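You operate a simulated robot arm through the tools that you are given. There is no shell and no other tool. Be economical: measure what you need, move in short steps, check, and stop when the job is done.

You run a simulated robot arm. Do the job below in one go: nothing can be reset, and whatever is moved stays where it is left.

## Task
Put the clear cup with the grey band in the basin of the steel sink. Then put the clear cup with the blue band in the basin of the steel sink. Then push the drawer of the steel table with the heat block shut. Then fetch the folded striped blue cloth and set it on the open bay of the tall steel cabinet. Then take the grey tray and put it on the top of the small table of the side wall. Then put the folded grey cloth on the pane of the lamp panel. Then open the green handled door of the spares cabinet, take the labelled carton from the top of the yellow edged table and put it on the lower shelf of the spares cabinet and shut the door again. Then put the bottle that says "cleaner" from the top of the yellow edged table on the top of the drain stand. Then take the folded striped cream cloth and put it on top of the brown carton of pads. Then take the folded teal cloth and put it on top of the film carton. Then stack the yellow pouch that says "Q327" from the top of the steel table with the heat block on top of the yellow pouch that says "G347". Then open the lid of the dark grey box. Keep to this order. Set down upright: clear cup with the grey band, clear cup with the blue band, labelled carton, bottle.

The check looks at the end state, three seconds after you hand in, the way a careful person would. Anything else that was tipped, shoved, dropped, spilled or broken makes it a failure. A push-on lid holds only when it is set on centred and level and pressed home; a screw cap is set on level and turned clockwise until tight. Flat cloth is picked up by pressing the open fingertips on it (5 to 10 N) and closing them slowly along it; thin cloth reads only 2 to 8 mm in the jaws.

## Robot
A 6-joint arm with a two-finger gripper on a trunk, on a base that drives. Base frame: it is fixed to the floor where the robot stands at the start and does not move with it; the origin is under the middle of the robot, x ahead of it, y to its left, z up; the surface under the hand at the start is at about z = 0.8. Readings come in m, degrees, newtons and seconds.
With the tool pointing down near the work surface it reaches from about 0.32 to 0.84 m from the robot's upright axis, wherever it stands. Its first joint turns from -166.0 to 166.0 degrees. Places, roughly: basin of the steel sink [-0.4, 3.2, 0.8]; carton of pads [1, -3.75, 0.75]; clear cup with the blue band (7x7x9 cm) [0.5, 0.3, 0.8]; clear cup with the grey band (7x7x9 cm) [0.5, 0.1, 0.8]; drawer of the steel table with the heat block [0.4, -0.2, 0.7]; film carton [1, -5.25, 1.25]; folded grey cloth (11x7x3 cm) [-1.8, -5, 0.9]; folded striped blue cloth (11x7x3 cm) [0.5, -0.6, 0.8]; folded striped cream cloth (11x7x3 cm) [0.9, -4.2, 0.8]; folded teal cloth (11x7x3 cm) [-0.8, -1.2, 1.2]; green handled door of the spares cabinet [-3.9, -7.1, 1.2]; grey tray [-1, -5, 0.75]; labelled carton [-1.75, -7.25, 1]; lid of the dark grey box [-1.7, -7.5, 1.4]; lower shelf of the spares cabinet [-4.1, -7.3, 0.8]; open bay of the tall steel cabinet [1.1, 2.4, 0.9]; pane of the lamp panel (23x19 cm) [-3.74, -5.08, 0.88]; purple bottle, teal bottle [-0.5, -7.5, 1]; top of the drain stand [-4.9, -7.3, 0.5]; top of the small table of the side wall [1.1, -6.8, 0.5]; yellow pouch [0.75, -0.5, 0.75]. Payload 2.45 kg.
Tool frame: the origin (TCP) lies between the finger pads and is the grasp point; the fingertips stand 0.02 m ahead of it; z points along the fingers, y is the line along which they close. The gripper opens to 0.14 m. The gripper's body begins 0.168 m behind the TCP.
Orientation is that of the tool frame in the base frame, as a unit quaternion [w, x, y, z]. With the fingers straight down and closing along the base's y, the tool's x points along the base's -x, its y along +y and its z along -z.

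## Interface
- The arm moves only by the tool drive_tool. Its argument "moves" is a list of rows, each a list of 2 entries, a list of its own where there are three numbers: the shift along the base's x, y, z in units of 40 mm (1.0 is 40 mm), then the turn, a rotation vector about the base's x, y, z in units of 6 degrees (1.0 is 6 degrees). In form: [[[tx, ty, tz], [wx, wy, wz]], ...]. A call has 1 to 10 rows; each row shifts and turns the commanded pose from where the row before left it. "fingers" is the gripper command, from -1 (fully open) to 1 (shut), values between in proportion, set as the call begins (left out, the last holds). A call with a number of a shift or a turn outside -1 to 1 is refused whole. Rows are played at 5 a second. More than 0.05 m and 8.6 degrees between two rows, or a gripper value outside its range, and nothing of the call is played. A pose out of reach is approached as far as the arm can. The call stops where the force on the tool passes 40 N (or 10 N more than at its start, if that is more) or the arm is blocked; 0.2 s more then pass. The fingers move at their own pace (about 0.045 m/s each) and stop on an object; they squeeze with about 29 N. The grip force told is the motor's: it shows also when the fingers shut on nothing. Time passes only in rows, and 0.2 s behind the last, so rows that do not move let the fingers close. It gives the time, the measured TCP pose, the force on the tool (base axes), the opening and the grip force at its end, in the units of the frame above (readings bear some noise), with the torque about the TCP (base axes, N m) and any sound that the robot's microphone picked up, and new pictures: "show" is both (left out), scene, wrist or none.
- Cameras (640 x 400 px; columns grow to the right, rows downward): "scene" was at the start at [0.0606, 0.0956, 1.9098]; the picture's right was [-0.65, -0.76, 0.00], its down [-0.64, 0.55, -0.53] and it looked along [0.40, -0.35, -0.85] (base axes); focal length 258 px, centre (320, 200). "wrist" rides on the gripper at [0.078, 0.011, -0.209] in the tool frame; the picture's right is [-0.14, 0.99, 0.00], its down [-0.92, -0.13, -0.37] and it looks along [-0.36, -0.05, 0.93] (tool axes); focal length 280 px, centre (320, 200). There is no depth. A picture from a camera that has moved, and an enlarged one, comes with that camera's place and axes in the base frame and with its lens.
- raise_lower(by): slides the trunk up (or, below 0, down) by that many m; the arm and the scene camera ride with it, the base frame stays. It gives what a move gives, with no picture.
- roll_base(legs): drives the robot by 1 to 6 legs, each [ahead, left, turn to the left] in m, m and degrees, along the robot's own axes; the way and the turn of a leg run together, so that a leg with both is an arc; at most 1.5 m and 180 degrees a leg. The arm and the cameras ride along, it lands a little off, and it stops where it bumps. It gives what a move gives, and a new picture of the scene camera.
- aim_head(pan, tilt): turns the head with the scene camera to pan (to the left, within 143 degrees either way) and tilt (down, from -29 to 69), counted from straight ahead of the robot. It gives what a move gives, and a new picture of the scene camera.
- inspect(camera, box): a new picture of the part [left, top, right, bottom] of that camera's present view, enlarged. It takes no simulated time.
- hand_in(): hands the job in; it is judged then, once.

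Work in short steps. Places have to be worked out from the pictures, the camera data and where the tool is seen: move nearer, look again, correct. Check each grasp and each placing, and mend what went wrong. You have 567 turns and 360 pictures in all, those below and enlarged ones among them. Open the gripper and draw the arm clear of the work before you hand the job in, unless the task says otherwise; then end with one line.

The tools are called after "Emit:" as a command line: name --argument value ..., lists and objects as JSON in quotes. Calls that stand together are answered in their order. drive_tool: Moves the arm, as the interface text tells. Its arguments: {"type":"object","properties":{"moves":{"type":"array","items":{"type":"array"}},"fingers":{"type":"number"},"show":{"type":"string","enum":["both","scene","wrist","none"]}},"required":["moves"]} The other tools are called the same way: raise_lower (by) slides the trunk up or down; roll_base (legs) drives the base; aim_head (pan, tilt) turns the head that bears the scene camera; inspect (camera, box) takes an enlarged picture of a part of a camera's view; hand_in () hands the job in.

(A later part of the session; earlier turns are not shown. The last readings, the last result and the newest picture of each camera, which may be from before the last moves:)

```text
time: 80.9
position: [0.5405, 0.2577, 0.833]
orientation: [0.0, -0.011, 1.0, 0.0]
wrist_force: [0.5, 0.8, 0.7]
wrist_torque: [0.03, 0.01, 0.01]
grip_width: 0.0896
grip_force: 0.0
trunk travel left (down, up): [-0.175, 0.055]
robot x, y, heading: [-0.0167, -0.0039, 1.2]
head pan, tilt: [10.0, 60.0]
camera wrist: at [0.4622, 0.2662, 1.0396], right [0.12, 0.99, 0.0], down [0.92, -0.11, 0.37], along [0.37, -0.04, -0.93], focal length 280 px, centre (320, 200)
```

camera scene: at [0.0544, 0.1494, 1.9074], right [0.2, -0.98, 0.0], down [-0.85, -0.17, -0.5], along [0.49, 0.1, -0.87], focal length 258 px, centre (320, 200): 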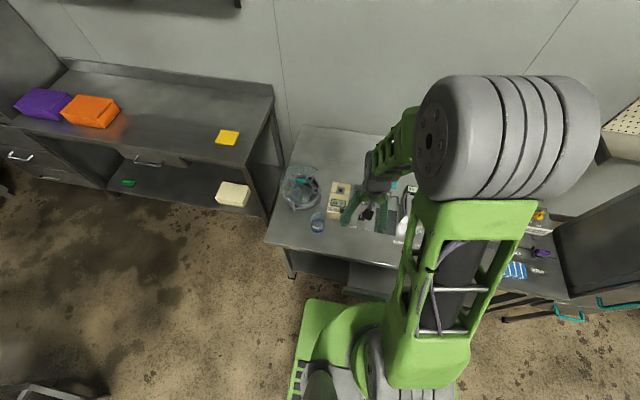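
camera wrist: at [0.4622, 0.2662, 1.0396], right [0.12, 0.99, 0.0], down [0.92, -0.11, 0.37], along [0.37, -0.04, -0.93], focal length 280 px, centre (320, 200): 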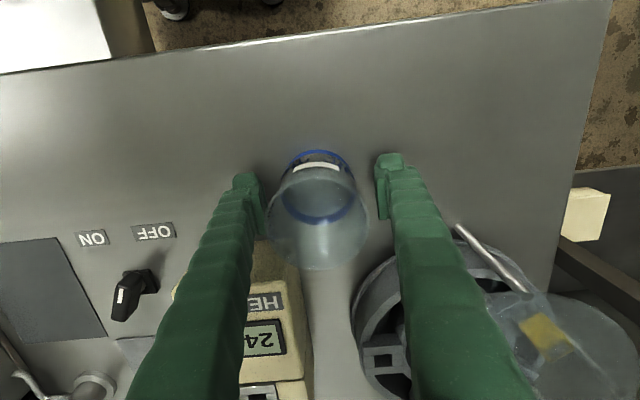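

Well centred. Closing and lifting slowly.

Emit:
drive_tool --moves '[[[0, 0, 0], [0, 0, 0]], [[0, 0, 0], [0, 0, 0]], [[0, 0, 0], [0, 0, 0]], [[0, 0, 0], [0, 0, 0]], [[0, 0, 0], [0, 0, 0]], [[0, 0, 0.2], [0, 0, 0]], [[0, 0, 0.25], [0, 0, 0]], [[0, 0, 0.3], [0, 0, 0]], [[0, 0, 0.4], [0, 0, 0]], [[0, 0, 0.4], [0, 0, 0]]]' --fingers 1 --show "none"

Emit:
drive_tool --moves '[[[0, 0, 0.5], [0, 0, 0]], [[0, 0, 0.5], [0, 0, 0]], [[0, 0, 0.6], [0, 0, 0]], [[0, 0, 0.6], [0, 0, 0]], [[0, 0, 0.6], [0, 0, 0]], [[0, 0, 0.6], [0, 0, 0]], [[0, 0, 0.6], [0, 0, 0]], [[0, 0, 0.6], [0, 0, 0]], [[0, 0, 0.6], [0, 0, 0]]]' --fingers 1 --show "wrist"

```text
time: 83.1
position: [0.5398, 0.2561, 0.8959]
orientation: [0.001, -0.011, 1.0, 0.001]
wrist_force: [-0.4, 0.4, -0.6]
wrist_torque: [0.02, -0.03, -0.02]
grip_width: 0.0669
grip_force: 29.0
trunk travel left (down, up): [-0.175, 0.055]
robot x, y, heading: [-0.015, -0.0038, 1.3]
head pan, tilt: [10.0, 60.0]
```

```text
time: 85.1
position: [0.538, 0.2575, 1.1024]
orientation: [0.0, -0.011, 1.0, 0.0]
wrist_force: [0.3, -0.3, -0.7]
wrist_torque: [0.03, -0.04, -0.02]
grip_width: 0.0669
grip_force: 29.3
trunk travel left (down, up): [-0.175, 0.055]
robot x, y, heading: [-0.0124, -0.004, 1.4]
head pan, tilt: [10.0, 60.0]
camera wrist: at [0.4612, 0.2662, 1.3101], right [0.12, 0.99, 0.0], down [0.92, -0.11, 0.37], along [0.37, -0.04, -0.93], focal length 280 px, centre (320, 200)
```

wrist: 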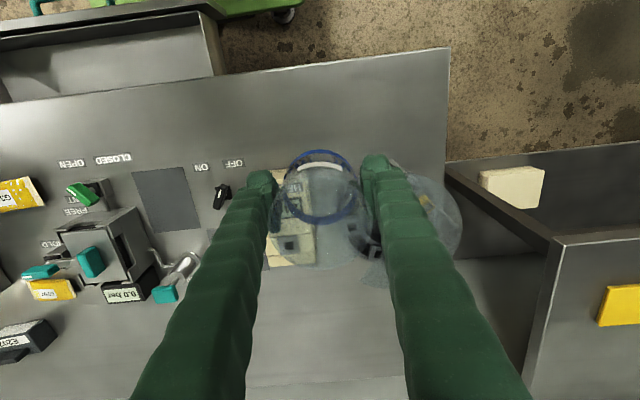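

Blue cup held (67 mm). Driving to the sink the same way.

Emit:
roll_base --legs '[[0, 0, 88.5], [1.2, -0.15, 0], [1.22, 0, 0], [0, 0.25, 0]]'

Emit:
drive_tool --moves '[[[0, 0, 0], [0, 0, 0]]]' --fingers 1 --show "wrist"

```text
time: 103.1
position: [-0.3743, 2.9703, 1.1019]
orientation: [0.0, -0.704, 0.711, 0.001]
wrist_force: [0.2, 0.6, -0.6]
wrist_torque: [0.01, -0.01, -0.04]
grip_width: 0.0664
grip_force: 29.0
trunk travel left (down, up): [-0.175, 0.055]
robot x, y, heading: [-0.1306, 2.4075, 89.6]
head pan, tilt: [10.0, 60.0]
camera scene: at [-0.2809, 2.4846, 1.9073], right [0.99, 0.16, 0.0], down [0.14, -0.85, -0.5], along [-0.08, 0.49, -0.87], focal length 258 px, centre (320, 200)
```

scene: 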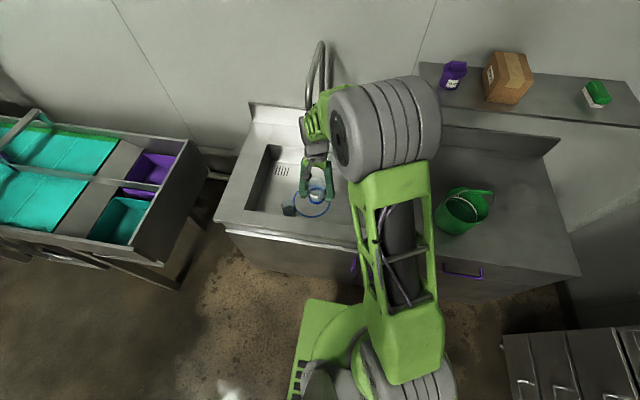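

```text
time: 103.5
position: [-0.3714, 2.9703, 1.1028]
orientation: [-0.001, -0.704, 0.711, 0.0]
wrist_force: [-0.9, -0.9, 0.2]
wrist_torque: [-0.03, -0.01, 0.01]
grip_width: 0.0661
grip_force: 29.1
trunk travel left (down, up): [-0.175, 0.055]
robot x, y, heading: [-0.1317, 2.4083, 89.6]
head pan, tilt: [10.0, 60.0]
camera wrist: at [-0.3831, 2.892, 1.3096], right [-0.99, 0.15, 0.0], down [0.14, 0.92, 0.37], along [0.05, 0.36, -0.93], focal length 280 px, centre (320, 200)
```

wrist: 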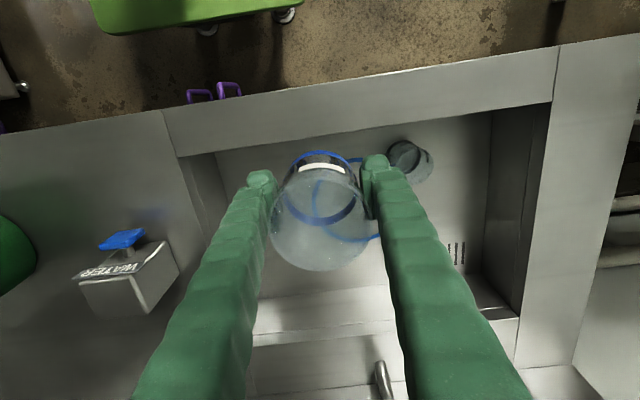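

Grey cup visible in the basin. Setting the blue one at (-0.34, 3.05): move over and descend to z≈0.83.

Emit:
drive_tool --moves '[[[0.4, 1, 0], [0, 0, 0]], [[0.4, 1, 0], [0, 0, 0]], [[0, 0, -0.9], [0, 0, 0]], [[0, 0, -0.9], [0, 0, 0]], [[0, 0, -0.9], [0, 0, 0]], [[0, 0, -0.9], [0, 0, 0]], [[0, 0, -0.9], [0, 0, 0]], [[0, 0, -0.9], [0, 0, 0]], [[0, 0, -0.8], [0, 0, 0]], [[0, 0, -0.4], [0, 0, 0]]]' --fingers 1 --show "wrist"

```text
time: 105.7
position: [-0.3414, 3.0501, 0.8345]
orientation: [0.001, -0.704, 0.71, 0.0]
wrist_force: [0.3, -0.4, -0.1]
wrist_torque: [-0.04, -0.01, -0.02]
grip_width: 0.0661
grip_force: 29.0
trunk travel left (down, up): [-0.175, 0.055]
robot x, y, heading: [-0.129, 2.4059, 89.4]
head pan, tilt: [10.0, 60.0]
camera wrist: at [-0.3507, 2.9725, 1.0423], right [-0.99, 0.15, 0.0], down [0.14, 0.92, 0.37], along [0.05, 0.36, -0.93], focal length 280 px, centre (320, 200)
```

wrist: 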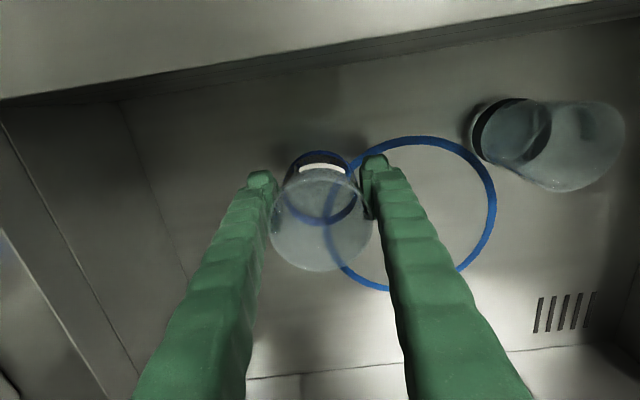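

Lowering in 4 mm steps until contact.

Emit:
drive_tool --moves '[[[0, 0, -0.3], [0, 0, 0]], [[0, 0, -0.2], [0, 0, 0]], [[0, 0, -0.15], [0, 0, 0]], [[0, 0, -0.12], [0, 0, 0]], [[0, 0, -0.12], [0, 0, 0]], [[0, 0, -0.12], [0, 0, 0]]]' --fingers 1 --show "none"

```text
time: 107.1
position: [-0.341, 3.0502, 0.7973]
orientation: [0.0, -0.704, 0.71, -0.001]
wrist_force: [-0.3, -1.0, 0.1]
wrist_torque: [-0.02, 0.0, 0.02]
grip_width: 0.0664
grip_force: 28.8
trunk travel left (down, up): [-0.175, 0.055]
robot x, y, heading: [-0.1268, 2.405, 89.5]
head pan, tilt: [10.0, 60.0]
```

No contact yet at 0.797; continuing.

Emit:
drive_tool --moves '[[[0, 0, -0.1], [0, 0, 0]], [[0, 0, -0.1], [0, 0, 0]], [[0, 0, -0.1], [0, 0, 0]]]' --fingers 1 --show "none"

```text
time: 107.9
position: [-0.3408, 3.0511, 0.787]
orientation: [0.001, -0.703, 0.711, 0.003]
wrist_force: [-0.3, 0.0, 20.1]
wrist_torque: [0.1, -0.02, 0.14]
grip_width: 0.0657
grip_force: 29.1
trunk travel left (down, up): [-0.175, 0.055]
robot x, y, heading: [-0.1236, 2.4076, 89.4]
head pan, tilt: [10.0, 60.0]
```

Contact. Easing up slightly, opening, and rising.

Emit:
drive_tool --moves '[[[0, 0, 0.08], [0, 0, 0]]]' --fingers 1 --show "none"

Emit:
drive_tool --moves '[[[0, 0, 0], [0, 0, 0]], [[0, 0, 0], [0, 0, 0]], [[0, 0, 0], [0, 0, 0]], [[0, 0, 0], [0, 0, 0]]]' --fingers -0.4 --show "none"

Emit:
drive_tool --moves '[[[0, 0, 0.5], [0, 0, 0]], [[0, 0, 0.9], [0, 0, 0]], [[0, 0, 0.9], [0, 0, 0]], [[0, 0, 0.9], [0, 0, 0]], [[0, 0, 0.9], [0, 0, 0]], [[0, 0, 0.9], [0, 0, 0]], [[0, 0, 0.9], [0, 0, 0]], [[0, 0, 0.9], [0, 0, 0]], [[0, 0, 0.9], [0, 0, 0]]]' --fingers -0.4 --show "wrist"

```text
time: 108.3
position: [-0.3386, 3.0481, 0.7876]
orientation: [-0.002, -0.704, 0.71, -0.001]
wrist_force: [-1.2, -0.1, 1.2]
wrist_torque: [0.1, 0.05, -0.01]
grip_width: 0.0649
grip_force: 29.2
trunk travel left (down, up): [-0.175, 0.055]
robot x, y, heading: [-0.128, 2.4121, 89.3]
head pan, tilt: [10.0, 60.0]
```

```text
time: 109.3
position: [-0.3404, 3.0489, 0.789]
orientation: [0.0, -0.704, 0.71, 0.0]
wrist_force: [0.2, -0.1, 0.1]
wrist_torque: [-0.02, 0.0, -0.01]
grip_width: 0.0981
grip_force: 0.0
trunk travel left (down, up): [-0.175, 0.055]
robot x, y, heading: [-0.131, 2.4069, 89.9]
head pan, tilt: [10.0, 60.0]
```

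```text
time: 111.3
position: [-0.34, 3.0501, 1.0985]
orientation: [0.0, -0.704, 0.71, 0.0]
wrist_force: [0.0, 0.4, 0.0]
wrist_torque: [0.02, 0.02, 0.03]
grip_width: 0.0981
grip_force: 0.0
trunk travel left (down, up): [-0.175, 0.055]
robot x, y, heading: [-0.1305, 2.4074, 89.5]
head pan, tilt: [10.0, 60.0]
camera wrist: at [-0.35, 2.9716, 1.3061], right [-0.99, 0.15, 0.0], down [0.14, 0.92, 0.37], along [0.05, 0.36, -0.93], focal length 280 px, centre (320, 200)
```

wrist: 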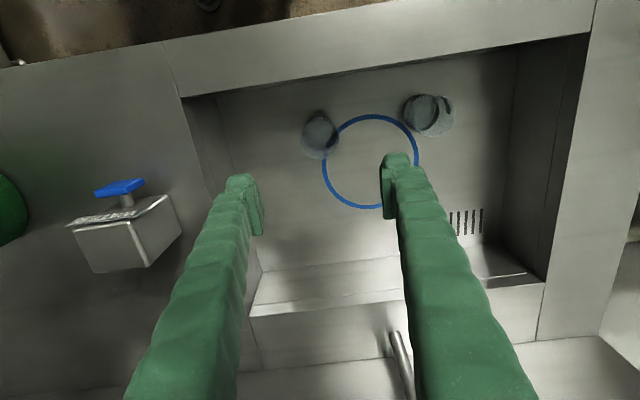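

Both cups stand in the basin. Retracting and driving back toward the bench for the drawer.

Emit:
drive_tool --moves '[[[0.9, -0.6, 0], [0, 0, 0]], [[0.9, -0.6, 0], [0, 0, 0]], [[0.9, -0.6, 0], [0, 0, 0]], [[0.9, -0.6, 0], [0, 0, 0]], [[0.5, -0.6, 0], [0, 0, 0]]]' --fingers 1 --show "none"

Emit:
roll_base --legs '[[0, -0.26, 0], [-1.2, 0, 0], [-1.1, 0.2, 0], [0, 0, -90]]'

Emit:
aim_head --pan -140 --tilt 40

Emit:
aim_head --pan -90 --tilt 35

```text
time: 112.5
position: [-0.1749, 2.9276, 1.1]
orientation: [0.0, -0.704, 0.71, 0.0]
wrist_force: [0.2, 0.6, -0.5]
wrist_torque: [0.01, 0.03, -0.02]
grip_width: 0.0
grip_force: 7.7
trunk travel left (down, up): [-0.175, 0.055]
robot x, y, heading: [-0.1268, 2.4049, 89.6]
head pan, tilt: [10.0, 60.0]
```

```text
time: 130.2
position: [0.5226, 0.1789, 1.0984]
orientation: [0.0, -0.018, 1.0, 0.0]
wrist_force: [0.2, -0.1, -0.9]
wrist_torque: [0.0, 0.01, -0.01]
grip_width: 0.0
grip_force: 29.0
trunk travel left (down, up): [-0.175, 0.055]
robot x, y, heading: [0.0066, 0.1077, 2.1]
head pan, tilt: [10.0, 60.0]
camera scene: at [0.0731, 0.2637, 1.9074], right [0.21, -0.98, 0.0], down [-0.85, -0.18, -0.5], along [0.49, 0.1, -0.87], focal length 258 px, centre (320, 200)
```

scene: 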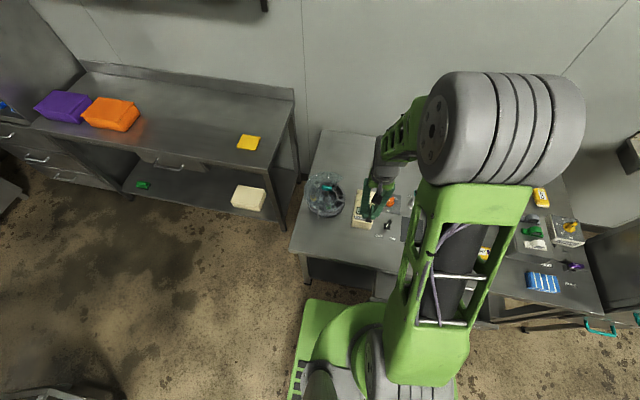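

```text
time: 132.6
position: [0.5234, 0.1792, 1.1]
orientation: [0.0, -0.018, 1.0, 0.0]
wrist_force: [-0.9, 0.1, 0.2]
wrist_torque: [-0.01, 0.0, 0.03]
grip_width: 0.0
grip_force: 28.8
trunk travel left (down, up): [-0.175, 0.055]
robot x, y, heading: [0.0051, 0.1107, 2.0]
head pan, tilt: [-140.0, 40.0]
camera scene: at [-0.0552, 0.1928, 1.9341], right [-0.67, 0.74, 0.0], down [0.48, 0.43, -0.77], along [-0.57, -0.51, -0.64], focal length 258 px, centre (320, 200)
```

scene: 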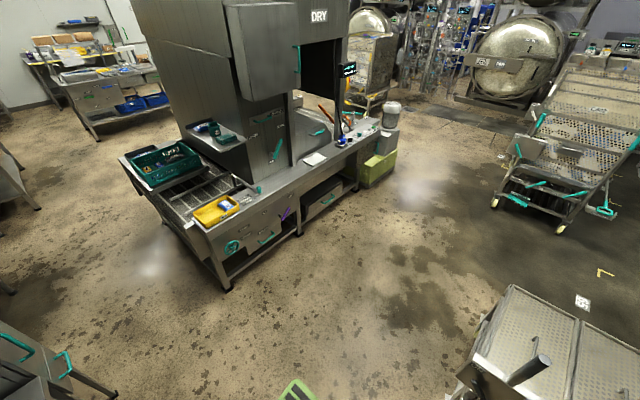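

```text
time: 133.8
position: [0.5238, 0.1799, 1.0999]
orientation: [-0.001, -0.019, 1.0, -0.001]
wrist_force: [-0.8, -0.1, 0.1]
wrist_torque: [0.01, 0.01, -0.01]
grip_width: 0.0001
grip_force: 28.9
trunk travel left (down, up): [-0.175, 0.055]
robot x, y, heading: [0.0024, 0.1104, 2.0]
head pan, tilt: [-90.0, 35.0]
camera scene: at [0.011, 0.1619, 1.9417], right [-1.0, -0.04, 0.0], down [-0.02, 0.57, -0.82], along [0.03, -0.82, -0.57], focal length 258 px, centre (320, 200)
```

scene: 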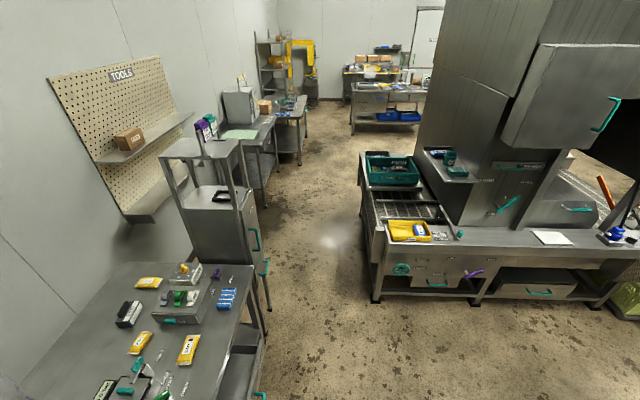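

Clear behind. Moving back/right so that the hand can come down in front of the drawer.

Emit:
roll_base --legs '[[-0.3, 0, -2], [0, -0.27, 0]]'

Emit:
aim_head --pan 30 --tilt 50

Emit:
drive_tool --moves '[[[0, 0, 0], [0, 0, 0]]]' --fingers 1 --show "wrist"

```text
time: 138.4
position: [0.2266, -0.1104, 1.0996]
orientation: [0.0, -0.003, 1.0, 0.001]
wrist_force: [-0.1, -0.4, -0.6]
wrist_torque: [0.02, 0.03, 0.02]
grip_width: 0.0002
grip_force: 29.0
trunk travel left (down, up): [-0.175, 0.055]
robot x, y, heading: [-0.2959, -0.1663, 0.4]
head pan, tilt: [-90.0, 35.0]
camera scene: at [-0.2861, -0.1127, 1.9417], right [-1.0, -0.01, 0.0], down [0.0, 0.57, -0.82], along [0.0, -0.82, -0.57], focal length 258 px, centre (320, 200)
```

scene: 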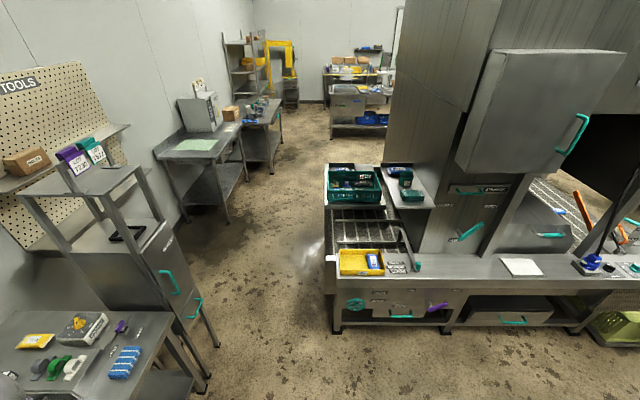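

```text
time: 140.4
position: [0.2259, -0.1103, 1.0989]
orientation: [0.0, -0.004, 1.0, 0.0]
wrist_force: [-0.3, 0.1, 0.0]
wrist_torque: [-0.02, 0.02, 0.03]
grip_width: 0.0
grip_force: 29.0
trunk travel left (down, up): [-0.175, 0.055]
robot x, y, heading: [-0.2971, -0.1633, 0.2]
head pan, tilt: [30.0, 50.0]
camera scene: at [-0.2202, 0.0147, 1.9199], right [0.5, -0.86, 0.0], down [-0.66, -0.39, -0.64], along [0.55, 0.32, -0.77], focal length 258 px, centre (320, 200)
```

scene: 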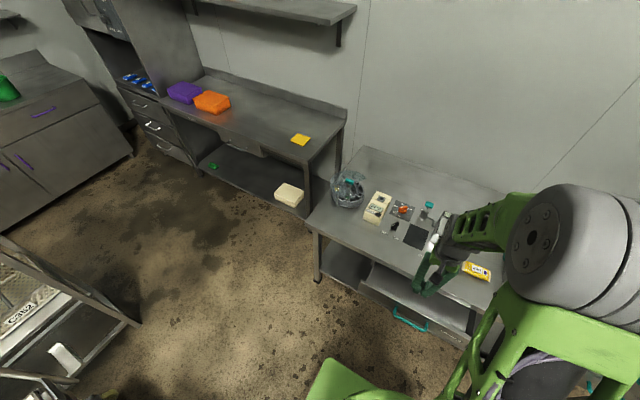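

```text
time: 140.8
position: [0.2256, -0.11, 1.0995]
orientation: [0.0, -0.004, 1.0, 0.0]
wrist_force: [-0.3, 0.7, 0.3]
wrist_torque: [0.03, 0.03, -0.01]
grip_width: 0.0
grip_force: 29.1
trunk travel left (down, up): [-0.175, 0.055]
robot x, y, heading: [-0.2926, -0.1671, 0.0]
head pan, tilt: [30.0, 50.0]
camera wrist: at [0.149, -0.1, 1.3076], right [0.13, 0.99, 0.0], down [0.92, -0.12, 0.37], along [0.37, -0.05, -0.93], focal length 280 px, centre (320, 200)
```

wrist: 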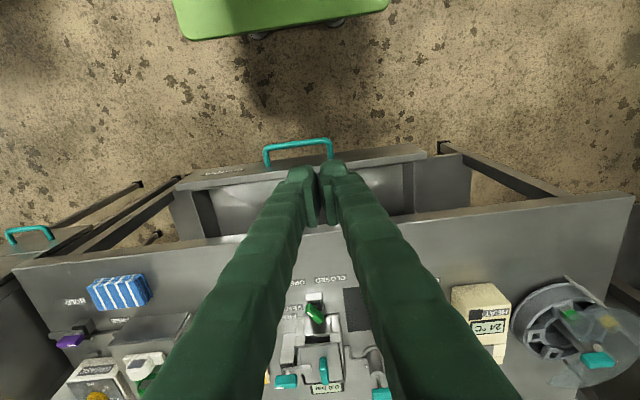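

Drawer front is at x≈0.295, its handle bar at x≈0.25, y −0.22…−0.10. Bringing the closed fingers down in front of the handle.

Emit:
drive_tool --moves '[[[-0.5, -0.6, -0.5], [0, 0, 0]], [[-0.5, -0.6, -0.8], [0, 0, 0]], [[0, 0, -1], [0, 0, 0]], [[0, 0, -1], [0, 0, 0]], [[0, 0, -1], [0, 0, 0]], [[0, 0, -1], [0, 0, 0]], [[0, 0, -1], [0, 0, 0]], [[0, 0, -1], [0, 0, 0]], [[0, 0, -1], [0, 0, 0]], [[0, 0, -1], [0, 0, 0]]]' --fingers 1 --show "both"

```text
time: 143.0
position: [0.1865, -0.1589, 0.7264]
orientation: [0.0, -0.003, 1.0, 0.0]
wrist_force: [-0.4, -0.5, 0.0]
wrist_torque: [0.0, 0.02, -0.02]
grip_width: 0.0
grip_force: 28.5
trunk travel left (down, up): [-0.175, 0.055]
robot x, y, heading: [-0.294, -0.1621, 0.1]
head pan, tilt: [30.0, 50.0]
camera scene: at [-0.2196, 0.0147, 1.9199], right [0.51, -0.86, 0.0], down [-0.66, -0.39, -0.64], along [0.55, 0.32, -0.77], focal length 258 px, centre (320, 200)
camera wrist: at [0.1088, -0.1489, 0.9336], right [0.13, 0.99, 0.0], down [0.92, -0.12, 0.37], along [0.37, -0.05, -0.93], focal length 280 px, centre (320, 200)
```

scene: 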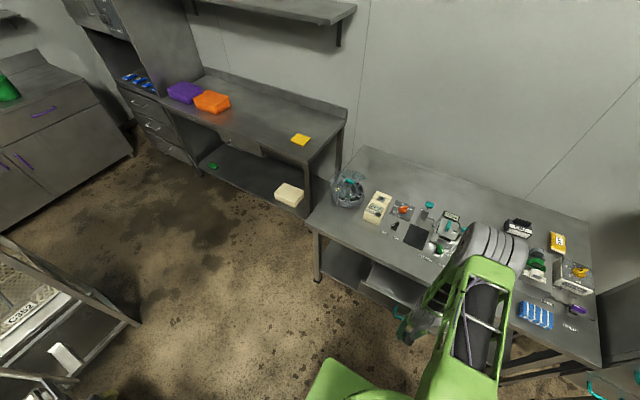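
wrist: 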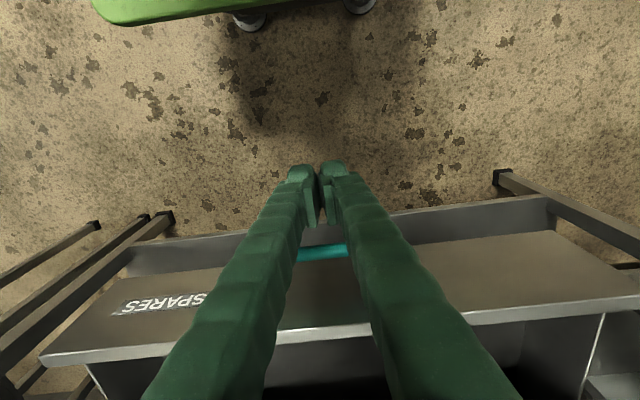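

Handle bar lies ahead at z≈0.70. Lowering 3.5 cm and pushing forward.

Emit:
drive_tool --moves '[[[0, 0, -0.9], [0, 0, 0]], [[0.5, 0, 0], [0, 0, 0]], [[0.5, 0, 0], [0, 0, 0]], [[0.5, 0, 0], [0, 0, 0]], [[0.5, 0, 0], [0, 0, 0]], [[0.5, 0, 0], [0, 0, 0]]]' --fingers 1 --show "wrist"

```text
time: 144.4
position: [0.2858, -0.1587, 0.6927]
orientation: [0.0, -0.002, 1.0, -0.001]
wrist_force: [0.0, -0.7, -1.4]
wrist_torque: [-0.01, 0.0, 0.0]
grip_width: 0.0001
grip_force: 29.2
trunk travel left (down, up): [-0.175, 0.055]
robot x, y, heading: [-0.2948, -0.1661, 0.2]
head pan, tilt: [30.0, 50.0]
camera wrist: at [0.2086, -0.148, 0.8996], right [0.13, 0.99, 0.0], down [0.92, -0.12, 0.37], along [0.37, -0.05, -0.93], focal length 280 px, centre (320, 200)
```

wrist: 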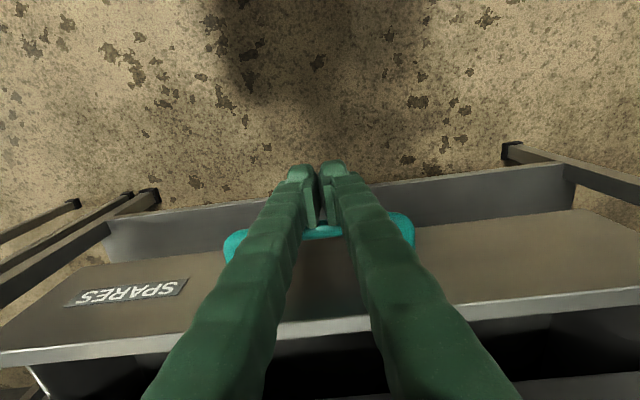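

The fingers are on the handle. Continuing the push.

Emit:
drive_tool --moves '[[[0.4, 0, 0], [0, 0, 0]], [[0.4, 0, 0], [0, 0, 0]], [[0.4, 0, 0], [0, 0, 0]], [[0.3, 0, 0], [0, 0, 0]]]' --fingers 1 --show "wrist"

```text
time: 145.4
position: [0.3452, -0.1581, 0.6909]
orientation: [0.0, -0.002, 1.0, 0.0]
wrist_force: [-1.2, -0.5, -0.8]
wrist_torque: [0.01, -0.01, 0.02]
grip_width: 0.0
grip_force: 29.5
trunk travel left (down, up): [-0.175, 0.055]
robot x, y, heading: [-0.2964, -0.1666, 0.4]
head pan, tilt: [30.0, 50.0]
camera wrist: at [0.2681, -0.1478, 0.8988], right [0.13, 0.99, 0.0], down [0.92, -0.12, 0.37], along [0.37, -0.05, -0.93], focal length 280 px, centre (320, 200)
```

wrist: 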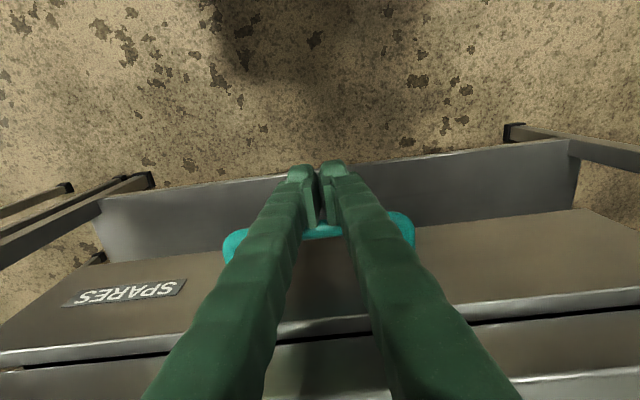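

Almost shut — a thin gap remains under the table apron. Pushing the last centimetres until force rises.

Emit:
drive_tool --moves '[[[0.2, 0, 0], [0, 0, 0]], [[0.2, 0, 0], [0, 0, 0]], [[0.2, 0, 0], [0, 0, 0]], [[0.2, 0, 0], [0, 0, 0]], [[0.2, 0, 0], [0, 0, 0]]]' --fingers 1 --show "wrist"

```text
time: 146.5
position: [0.3692, -0.1576, 0.689]
orientation: [-0.012, -0.002, 1.0, 0.001]
wrist_force: [-5.3, -0.8, 1.6]
wrist_torque: [-0.04, -0.09, 0.05]
grip_width: 0.0
grip_force: 30.1
trunk travel left (down, up): [-0.175, 0.055]
robot x, y, heading: [-0.2954, -0.1663, 0.3]
head pan, tilt: [30.0, 50.0]
stopped in row 5: the force on the tool passed its limit at 46 N (the readings are from after the stop); the commanded pose is now the measured one
camera wrist: at [0.2972, -0.1486, 0.898], right [0.13, 0.99, 0.0], down [0.93, -0.12, 0.35], along [0.34, -0.05, -0.94], focal length 280 px, centre (320, 200)
```

wrist: 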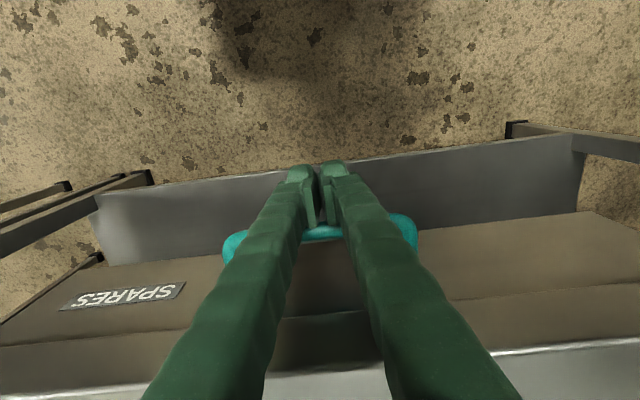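

Drawer is shut. Backing off, raising, and moving toward the striped blue cloth.

Emit:
drive_tool --moves '[[[-0.7, 0, 0], [0, 0, 0]], [[-0.8, 0, 0], [0, 0.25, 0]], [[-0.5, 0, 0.8], [0, 0, 0]], [[0, 0, 1], [0, 0, 0]], [[0, 0, 1], [0, 0, 0]], [[0, 0, 1], [0, 0, 0]], [[0, 0, 1], [0, 0, 0]], [[0, 0, 1], [0, 0, 0]], [[0, 0, 1], [0, 0, 0]], [[0, 0, 1], [0, 0, 0]]]' --fingers 1 --show "none"

Emit:
roll_base --legs '[[0.15, -0.3, 0]]'

Emit:
drive_tool --moves '[[[1, -0.5, 0], [0, 0, 0]], [[1, -0.5, 0], [0, 0, 0]], [[1, -0.5, 0], [0, 0, 0]], [[0.5, -0.5, 0], [0, 0, 0]]]' --fingers -0.2 --show "both"

```text
time: 148.7
position: [0.2944, -0.1593, 1.0043]
orientation: [-0.023, -0.003, 1.0, 0.0]
wrist_force: [-0.2, 0.2, -0.3]
wrist_torque: [0.02, -0.01, -0.01]
grip_width: 0.0
grip_force: 29.0
trunk travel left (down, up): [-0.175, 0.055]
robot x, y, heading: [-0.298, -0.1675, 0.5]
head pan, tilt: [30.0, 50.0]
```

```text
time: 152.0
position: [0.4433, -0.4652, 1.0036]
orientation: [-0.024, -0.001, 1.0, 0.0]
wrist_force: [0.1, -0.2, 0.2]
wrist_torque: [0.02, 0.04, 0.03]
grip_width: 0.0001
grip_force: 29.7
trunk travel left (down, up): [-0.175, 0.055]
robot x, y, heading: [-0.145, -0.469, -0.1]
head pan, tilt: [30.0, 50.0]
camera scene: at [-0.0713, -0.2891, 1.92], right [0.5, -0.86, 0.0], down [-0.66, -0.38, -0.64], along [0.56, 0.32, -0.77], focal length 258 px, centre (320, 200)
```

scene: 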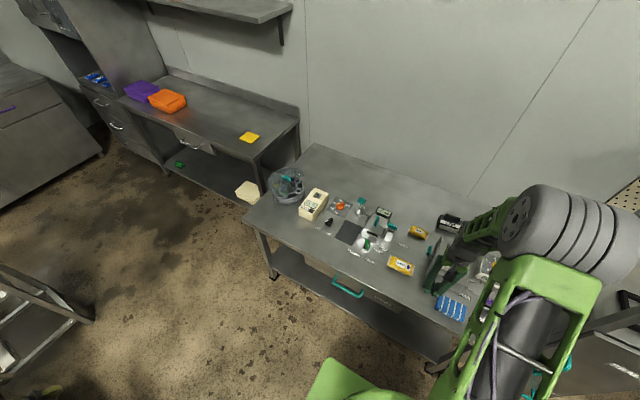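

```text
time: 153.0
position: [0.5829, -0.5434, 1.0035]
orientation: [-0.023, -0.001, 1.0, 0.0]
wrist_force: [0.5, -0.4, -0.5]
wrist_torque: [0.05, 0.02, 0.02]
grip_width: 0.084
grip_force: 0.1
trunk travel left (down, up): [-0.175, 0.055]
robot x, y, heading: [-0.1461, -0.4689, 0.4]
head pan, tilt: [30.0, 50.0]
camera scene: at [-0.0713, -0.2891, 1.92], right [0.5, -0.86, 0.0], down [-0.66, -0.38, -0.64], along [0.56, 0.32, -0.77], focal length 258 px, centre (320, 200)
camera wrist: at [0.5152, -0.5332, 1.2152], right [0.14, 0.99, -0.01], down [0.94, -0.13, 0.33], along [0.32, -0.05, -0.95], focal length 280 px, centre (320, 200)
```

scene: 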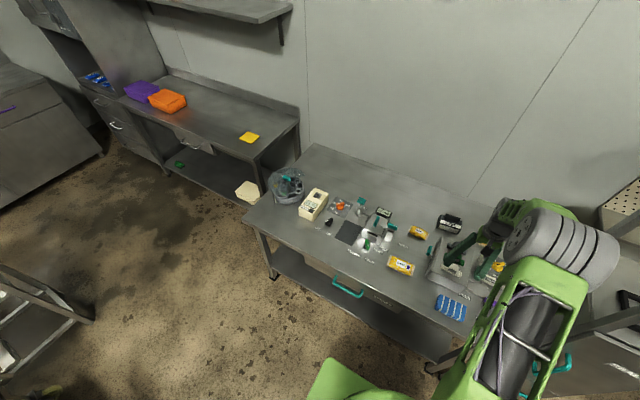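
wrist: 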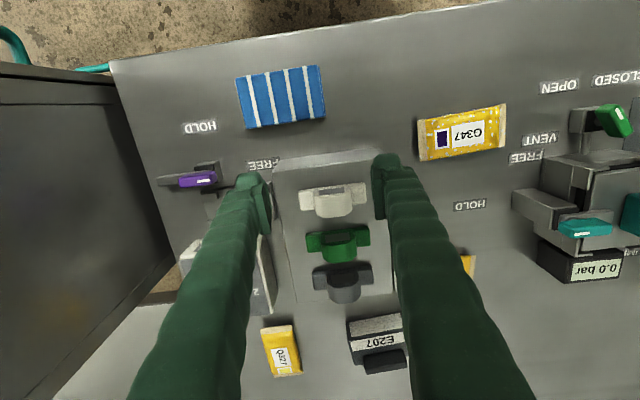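

Cloth centre is about (0.499, -0.583), long side along y. I'll grip it across its length with the hand pitched 45° forward, so it can later slide flat into the bay. Pitching now.

Emit:
drive_tool --moves '[[[-0.6, -0.25, 0], [0, -1, 0]], [[-0.6, -0.25, 0], [0, -1, 0]], [[-0.6, -0.25, 0], [0, -1, 0]], [[-0.6, -0.25, 0], [0, -1, 0]], [[0, 0, 0], [0, -1, 0]], [[0, 0, 0], [0, -1, 0]], [[0, 0, 0], [0, -1, 0]], [[0, 0, 0], [0, -0.93, 0]]]' --fingers -1 --show "both"

```text
time: 154.8
position: [0.4916, -0.612, 1.0]
orientation: [0.325, 0.012, 0.944, -0.057]
wrist_force: [-0.3, 0.3, -0.3]
wrist_torque: [-0.01, 0.03, -0.03]
grip_width: 0.1399
grip_force: 0.1
out of reach, approached as far as the arm can: row 4, 5, 6
trunk travel left (down, up): [-0.175, 0.055]
robot x, y, heading: [-0.1432, -0.4686, 0.0]
head pan, tilt: [30.0, 50.0]
camera scene: at [-0.0714, -0.289, 1.9199], right [0.5, -0.86, 0.0], down [-0.66, -0.38, -0.64], along [0.56, 0.32, -0.77], focal length 258 px, centre (320, 200)
camera wrist: at [0.3045, -0.579, 1.1121], right [0.17, 0.99, -0.01], down [0.49, -0.07, 0.87], along [0.85, -0.15, -0.5], focal length 280 px, centre (320, 200)
```

scene: 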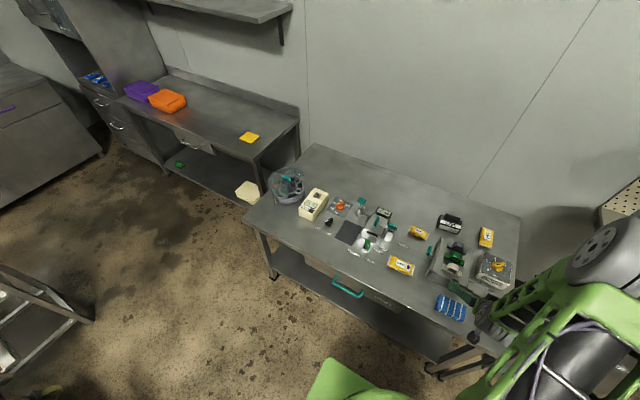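
wrist: 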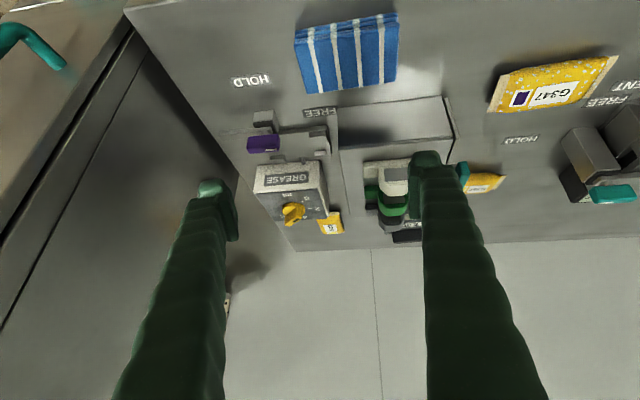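

The pitched pose hit the arm's limits this close. Backing the robot 0.2 m, then re-commanding.

Emit:
roll_base --legs '[[-0.18, -0.05, 0]]'

Emit:
drive_tool --moves '[[[0, 0, 0], [0, 0, 0]], [[0, 0, 0], [0, 0, 0]]]' --fingers -1 --show "wrist"

```text
time: 156.3
position: [0.3087, -0.659, 0.9994]
orientation: [0.324, 0.009, 0.944, -0.057]
wrist_force: [-1.6, 0.1, 0.2]
wrist_torque: [0.01, -0.01, 0.0]
grip_width: 0.1399
grip_force: 0.0
trunk travel left (down, up): [-0.175, 0.055]
robot x, y, heading: [-0.331, -0.5141, 0.7]
head pan, tilt: [30.0, 50.0]
camera scene: at [-0.2568, -0.3384, 1.9201], right [0.51, -0.86, 0.0], down [-0.66, -0.39, -0.64], along [0.56, 0.33, -0.77], focal length 258 px, centre (320, 200)
```

scene: 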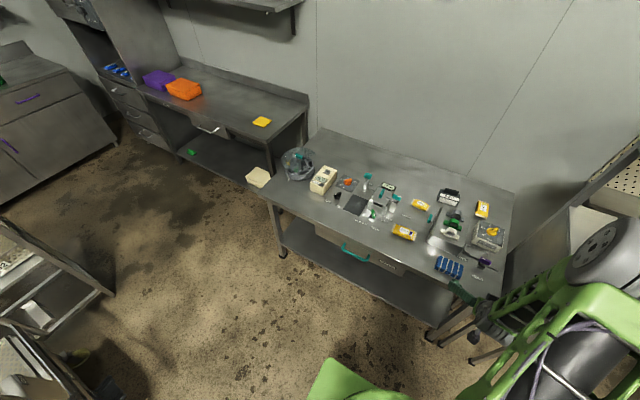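

```text
time: 156.9
position: [0.3104, -0.6603, 0.9987]
orientation: [0.325, 0.009, 0.944, -0.056]
wrist_force: [0.2, -0.2, 0.7]
wrist_torque: [0.0, 0.0, -0.02]
grip_width: 0.14
grip_force: 0.1
trunk travel left (down, up): [-0.175, 0.055]
robot x, y, heading: [-0.3314, -0.5155, 0.3]
head pan, tilt: [30.0, 50.0]
camera wrist: at [0.1224, -0.6265, 1.1122], right [0.16, 0.99, -0.02], down [0.49, -0.07, 0.87], along [0.85, -0.15, -0.5], focal length 280 px, centre (320, 200)
```

wrist: 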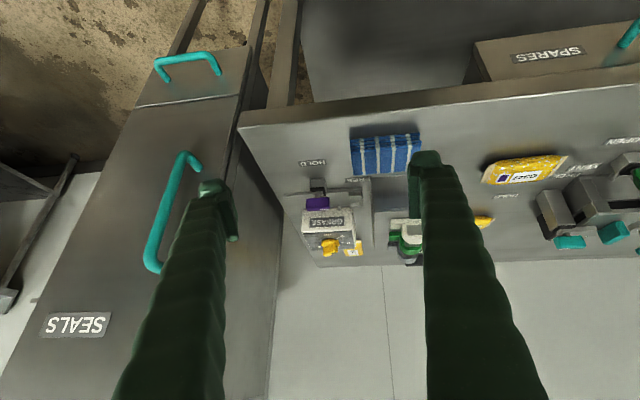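

Levelling the finger line (roll +5.7°, yaw +3°) and moving over the cloth, keeping height.

Emit:
drive_tool --moves '[[[0.6, 0.48, 0], [0.95, 0, 0.5]], [[0.6, 0.48, 0], [0, 0, 0]], [[0.6, 0.48, -0.3], [0, 0, 0]], [[0.6, 0.48, -0.5], [0, 0, 0]], [[0.6, 0, -0.5], [0, 0, 0]], [[0.6, 0, -0.5], [0, 0, 0]]]' --fingers -1 --show "wrist"

```text
time: 158.3
position: [0.4572, -0.5804, 0.926]
orientation: [0.325, 0.001, 0.946, -0.001]
wrist_force: [0.4, -0.3, 0.7]
wrist_torque: [0.03, 0.02, 0.0]
grip_width: 0.1399
grip_force: 0.1
trunk travel left (down, up): [-0.175, 0.055]
robot x, y, heading: [-0.3248, -0.5168, 0.2]
head pan, tilt: [30.0, 50.0]
camera wrist: at [0.2684, -0.5686, 1.0415], right [0.11, 0.99, 0.08], down [0.5, -0.13, 0.86], along [0.86, -0.05, -0.51], focal length 280 px, centre (320, 200)
```

wrist: 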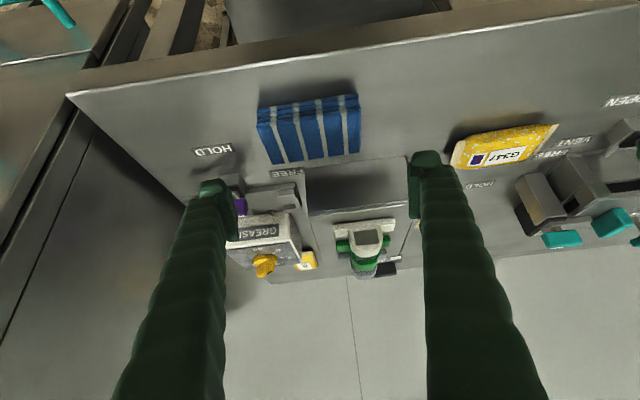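

Aligned. Descending onto the cloth from the near side to TCP z≈0.83.

Emit:
drive_tool --moves '[[[0.25, -0.1, -0.6], [0, 0, 0]], [[0.25, 0, -0.6], [0, 0, 0]], [[0.25, 0, -0.6], [0, 0, 0]], [[0.2, 0, -0.5], [0, 0, 0]]]' --fingers -1 --show "wrist"

```text
time: 159.3
position: [0.494, -0.587, 0.8323]
orientation: [0.324, 0.001, 0.946, -0.001]
wrist_force: [-1.1, 0.7, 0.7]
wrist_torque: [-0.02, 0.02, 0.01]
grip_width: 0.14
grip_force: 0.1
trunk travel left (down, up): [-0.175, 0.055]
robot x, y, heading: [-0.3337, -0.5179, 0.2]
head pan, tilt: [30.0, 50.0]
camera wrist: at [0.3044, -0.5753, 0.9479], right [0.11, 0.99, 0.08], down [0.5, -0.13, 0.86], along [0.86, -0.05, -0.51], focal length 280 px, centre (320, 200)
```

wrist: 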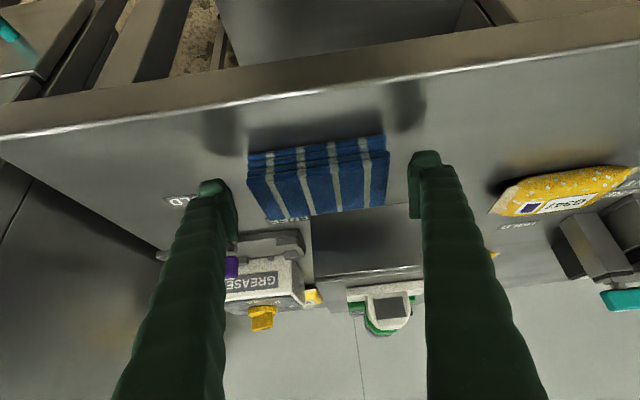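

Cloth sits between the fingers. Closing and lifting gently.

Emit:
drive_tool --moves '[[[0, 0, -0.05], [0, 0, 0]], [[0, 0, 0], [0, 0, 0]], [[0, 0, 0], [0, 0, 0]], [[0, 0, 0], [0, 0, 0]], [[0, 0, 0], [0, 0, 0]], [[0, 0, 0], [0, 0, 0]], [[0, 0, 0.2], [0, 0, 0]], [[0, 0, 0.4], [0, 0, 0]], [[0, 0, 0.5], [0, 0, 0]]]' --fingers 1 --show "wrist"

```text
time: 161.3
position: [0.4923, -0.5848, 0.8757]
orientation: [0.325, 0.001, 0.946, -0.002]
wrist_force: [0.0, -0.1, -1.0]
wrist_torque: [-0.03, 0.02, -0.01]
grip_width: 0.1127
grip_force: 29.2
trunk travel left (down, up): [-0.175, 0.055]
robot x, y, heading: [-0.3283, -0.5159, 0.4]
head pan, tilt: [30.0, 50.0]
camera wrist: at [0.3032, -0.5745, 0.9925], right [0.11, 0.99, 0.08], down [0.5, -0.13, 0.86], along [0.86, -0.05, -0.51], focal length 280 px, centre (320, 200)
```

wrist: 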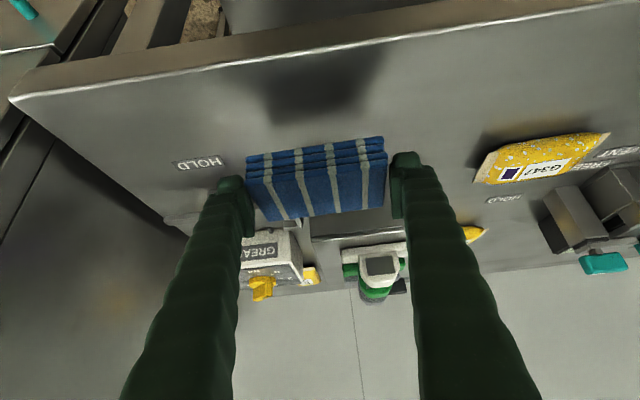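

Cloth held (113 mm), lifting to z≈1.1, retracting a bit, then driving up the aisle facing +y.

Emit:
drive_tool --moves '[[[-0.4, 0, 0.8], [0, 0, 0]], [[-0.4, 0, 0.8], [0, 0, 0]], [[-0.4, 0, 0.8], [0, 0, 0]], [[-0.4, 0, 0.8], [0, 0, 0]], [[-0.4, 0, 0.8], [0, 0, 0]], [[-0.4, 0, 0.8], [0, 0, 0]], [[-0.4, 0, 0.8], [0, 0, 0]]]' --fingers 1 --show "none"

Emit:
roll_base --legs '[[0, 0.2, 0], [0, 0, 90], [0.5, -0.3, 0], [1.0, -0.15, 0], [0.7, 0, 0]]'

Emit:
aim_head --pan -70 --tilt 30

```text
time: 162.9
position: [0.3814, -0.5862, 1.0992]
orientation: [0.325, 0.002, 0.946, -0.001]
wrist_force: [-0.2, -0.5, -0.5]
wrist_torque: [0.02, -0.01, 0.05]
grip_width: 0.1122
grip_force: 28.9
trunk travel left (down, up): [-0.175, 0.055]
robot x, y, heading: [-0.3277, -0.5185, 0.5]
head pan, tilt: [30.0, 50.0]
```

```text
time: 180.3
position: [-0.0422, 2.601, 1.0975]
orientation: [-0.22, 0.697, -0.64, -0.238]
wrist_force: [-0.1, 0.3, -0.8]
wrist_torque: [-0.02, 0.0, -0.02]
grip_width: 0.11
grip_force: 29.8
trunk travel left (down, up): [-0.175, 0.055]
robot x, y, heading: [-0.0536, 1.8863, 95.3]
head pan, tilt: [30.0, 50.0]
camera scene: at [-0.2334, 1.9474, 1.9199], right [0.81, 0.58, 0.0], down [0.44, -0.62, -0.64], along [-0.37, 0.52, -0.77], focal length 258 px, centre (320, 200)
```

scene: 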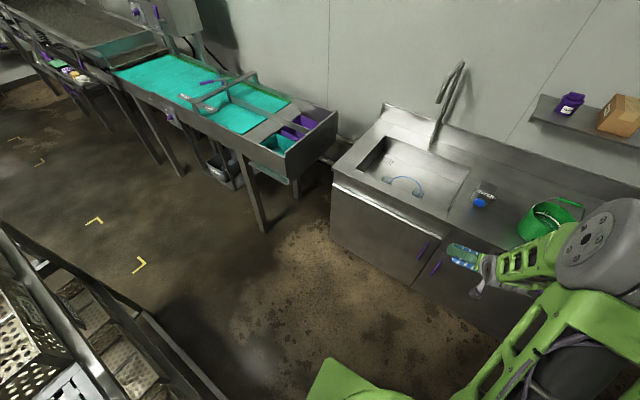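

```text
time: 182.1
position: [-0.0413, 2.6002, 1.0996]
orientation: [-0.22, 0.698, -0.639, -0.239]
wrist_force: [-0.3, -0.5, -0.8]
wrist_torque: [-0.03, -0.04, 0.0]
grip_width: 0.11
grip_force: 29.3
trunk travel left (down, up): [-0.175, 0.055]
robot x, y, heading: [-0.046, 1.8858, 95.4]
head pan, tilt: [-70.0, 30.0]
camera scene: at [-0.1071, 1.9228, 1.9494], right [0.43, -0.9, 0.0], down [-0.45, -0.21, -0.87], along [0.78, 0.37, -0.5], focal length 258 px, centre (320, 200)
```

scene: 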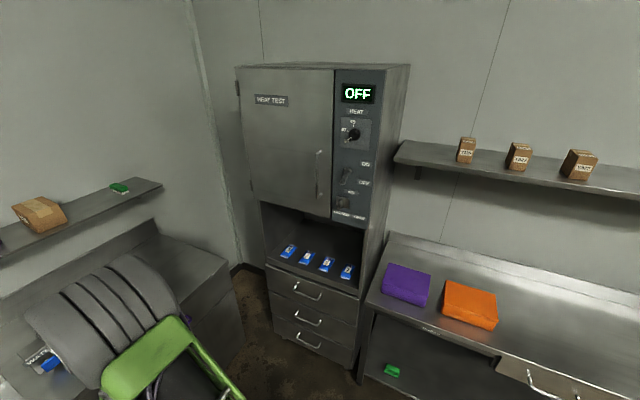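

The bay (floor z≈0.9, opening ~0.40 m high, y≈2.13–2.66, front x≈0.75) holds four blue packets near the front; cloth should go behind them. Turning to face the cabinet from a distance for a better look.

Emit:
roll_base --legs '[[-0.0, 0.1, -95], [0, 0.5, 0]]'

Emit:
aim_head --pan 15 --tilt 40

Emit:
drive_tool --moves '[[[0, 0, 0], [0, 0, 0]]]' --fingers 1 --show "wrist"

```text
time: 190.9
position: [0.5782, 2.4022, 1.0986]
orientation: [0.325, -0.017, 0.946, 0.005]
wrist_force: [0.4, 0.1, -0.6]
wrist_torque: [0.02, 0.03, 0.01]
grip_width: 0.1094
grip_force: 29.4
trunk travel left (down, up): [-0.175, 0.055]
robot x, y, heading: [-0.1377, 2.4475, 2.3]
head pan, tilt: [-70.0, 30.0]
camera scene: at [-0.0983, 2.5022, 1.9494], right [-0.92, -0.38, 0.0], down [-0.19, 0.46, -0.87], along [0.33, -0.8, -0.5], focal length 258 px, centre (320, 200)
```

scene: 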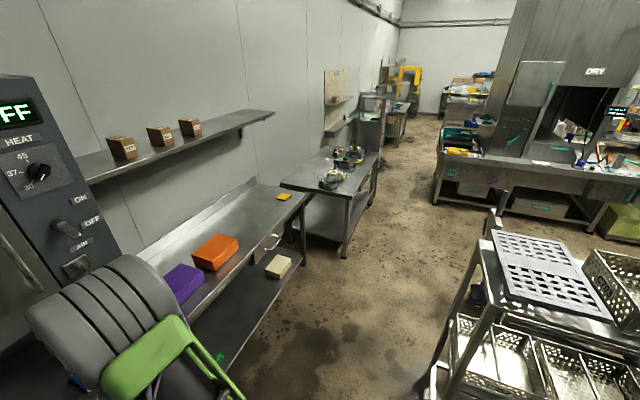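

```text
time: 192.5
position: [0.5788, 2.4031, 1.0969]
orientation: [0.325, -0.016, 0.946, 0.004]
wrist_force: [0.7, 0.3, -0.5]
wrist_torque: [0.01, 0.0, 0.02]
grip_width: 0.1093
grip_force: 29.3
trunk travel left (down, up): [-0.175, 0.055]
robot x, y, heading: [-0.1373, 2.4418, 2.4]
head pan, tilt: [15.0, 40.0]
camera scene: at [-0.0518, 2.611, 1.9341], right [0.3, -0.95, 0.0], down [-0.61, -0.19, -0.77], along [0.73, 0.23, -0.64], focal length 258 px, centre (320, 200)
```

scene: 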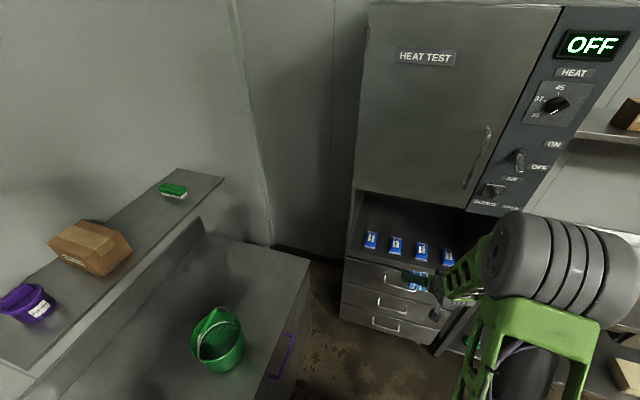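

```text
time: 192.9
position: [0.5785, 2.4023, 1.0996]
orientation: [0.325, -0.016, 0.946, 0.006]
wrist_force: [0.7, -0.3, -0.2]
wrist_torque: [-0.02, 0.0, -0.02]
grip_width: 0.1092
grip_force: 28.8
trunk travel left (down, up): [-0.175, 0.055]
robot x, y, heading: [-0.1328, 2.442, 2.6]
head pan, tilt: [15.0, 40.0]
camera wrist: at [0.3884, 2.4067, 1.2141], right [0.07, 0.99, 0.08], down [0.5, -0.11, 0.86], along [0.86, -0.02, -0.51], focal length 280 px, centre (320, 200)
```

wrist: 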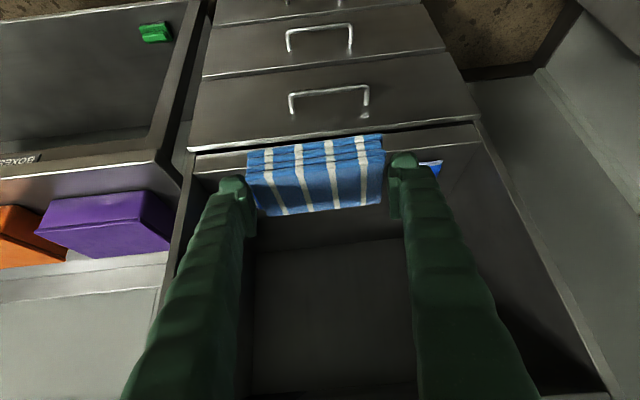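

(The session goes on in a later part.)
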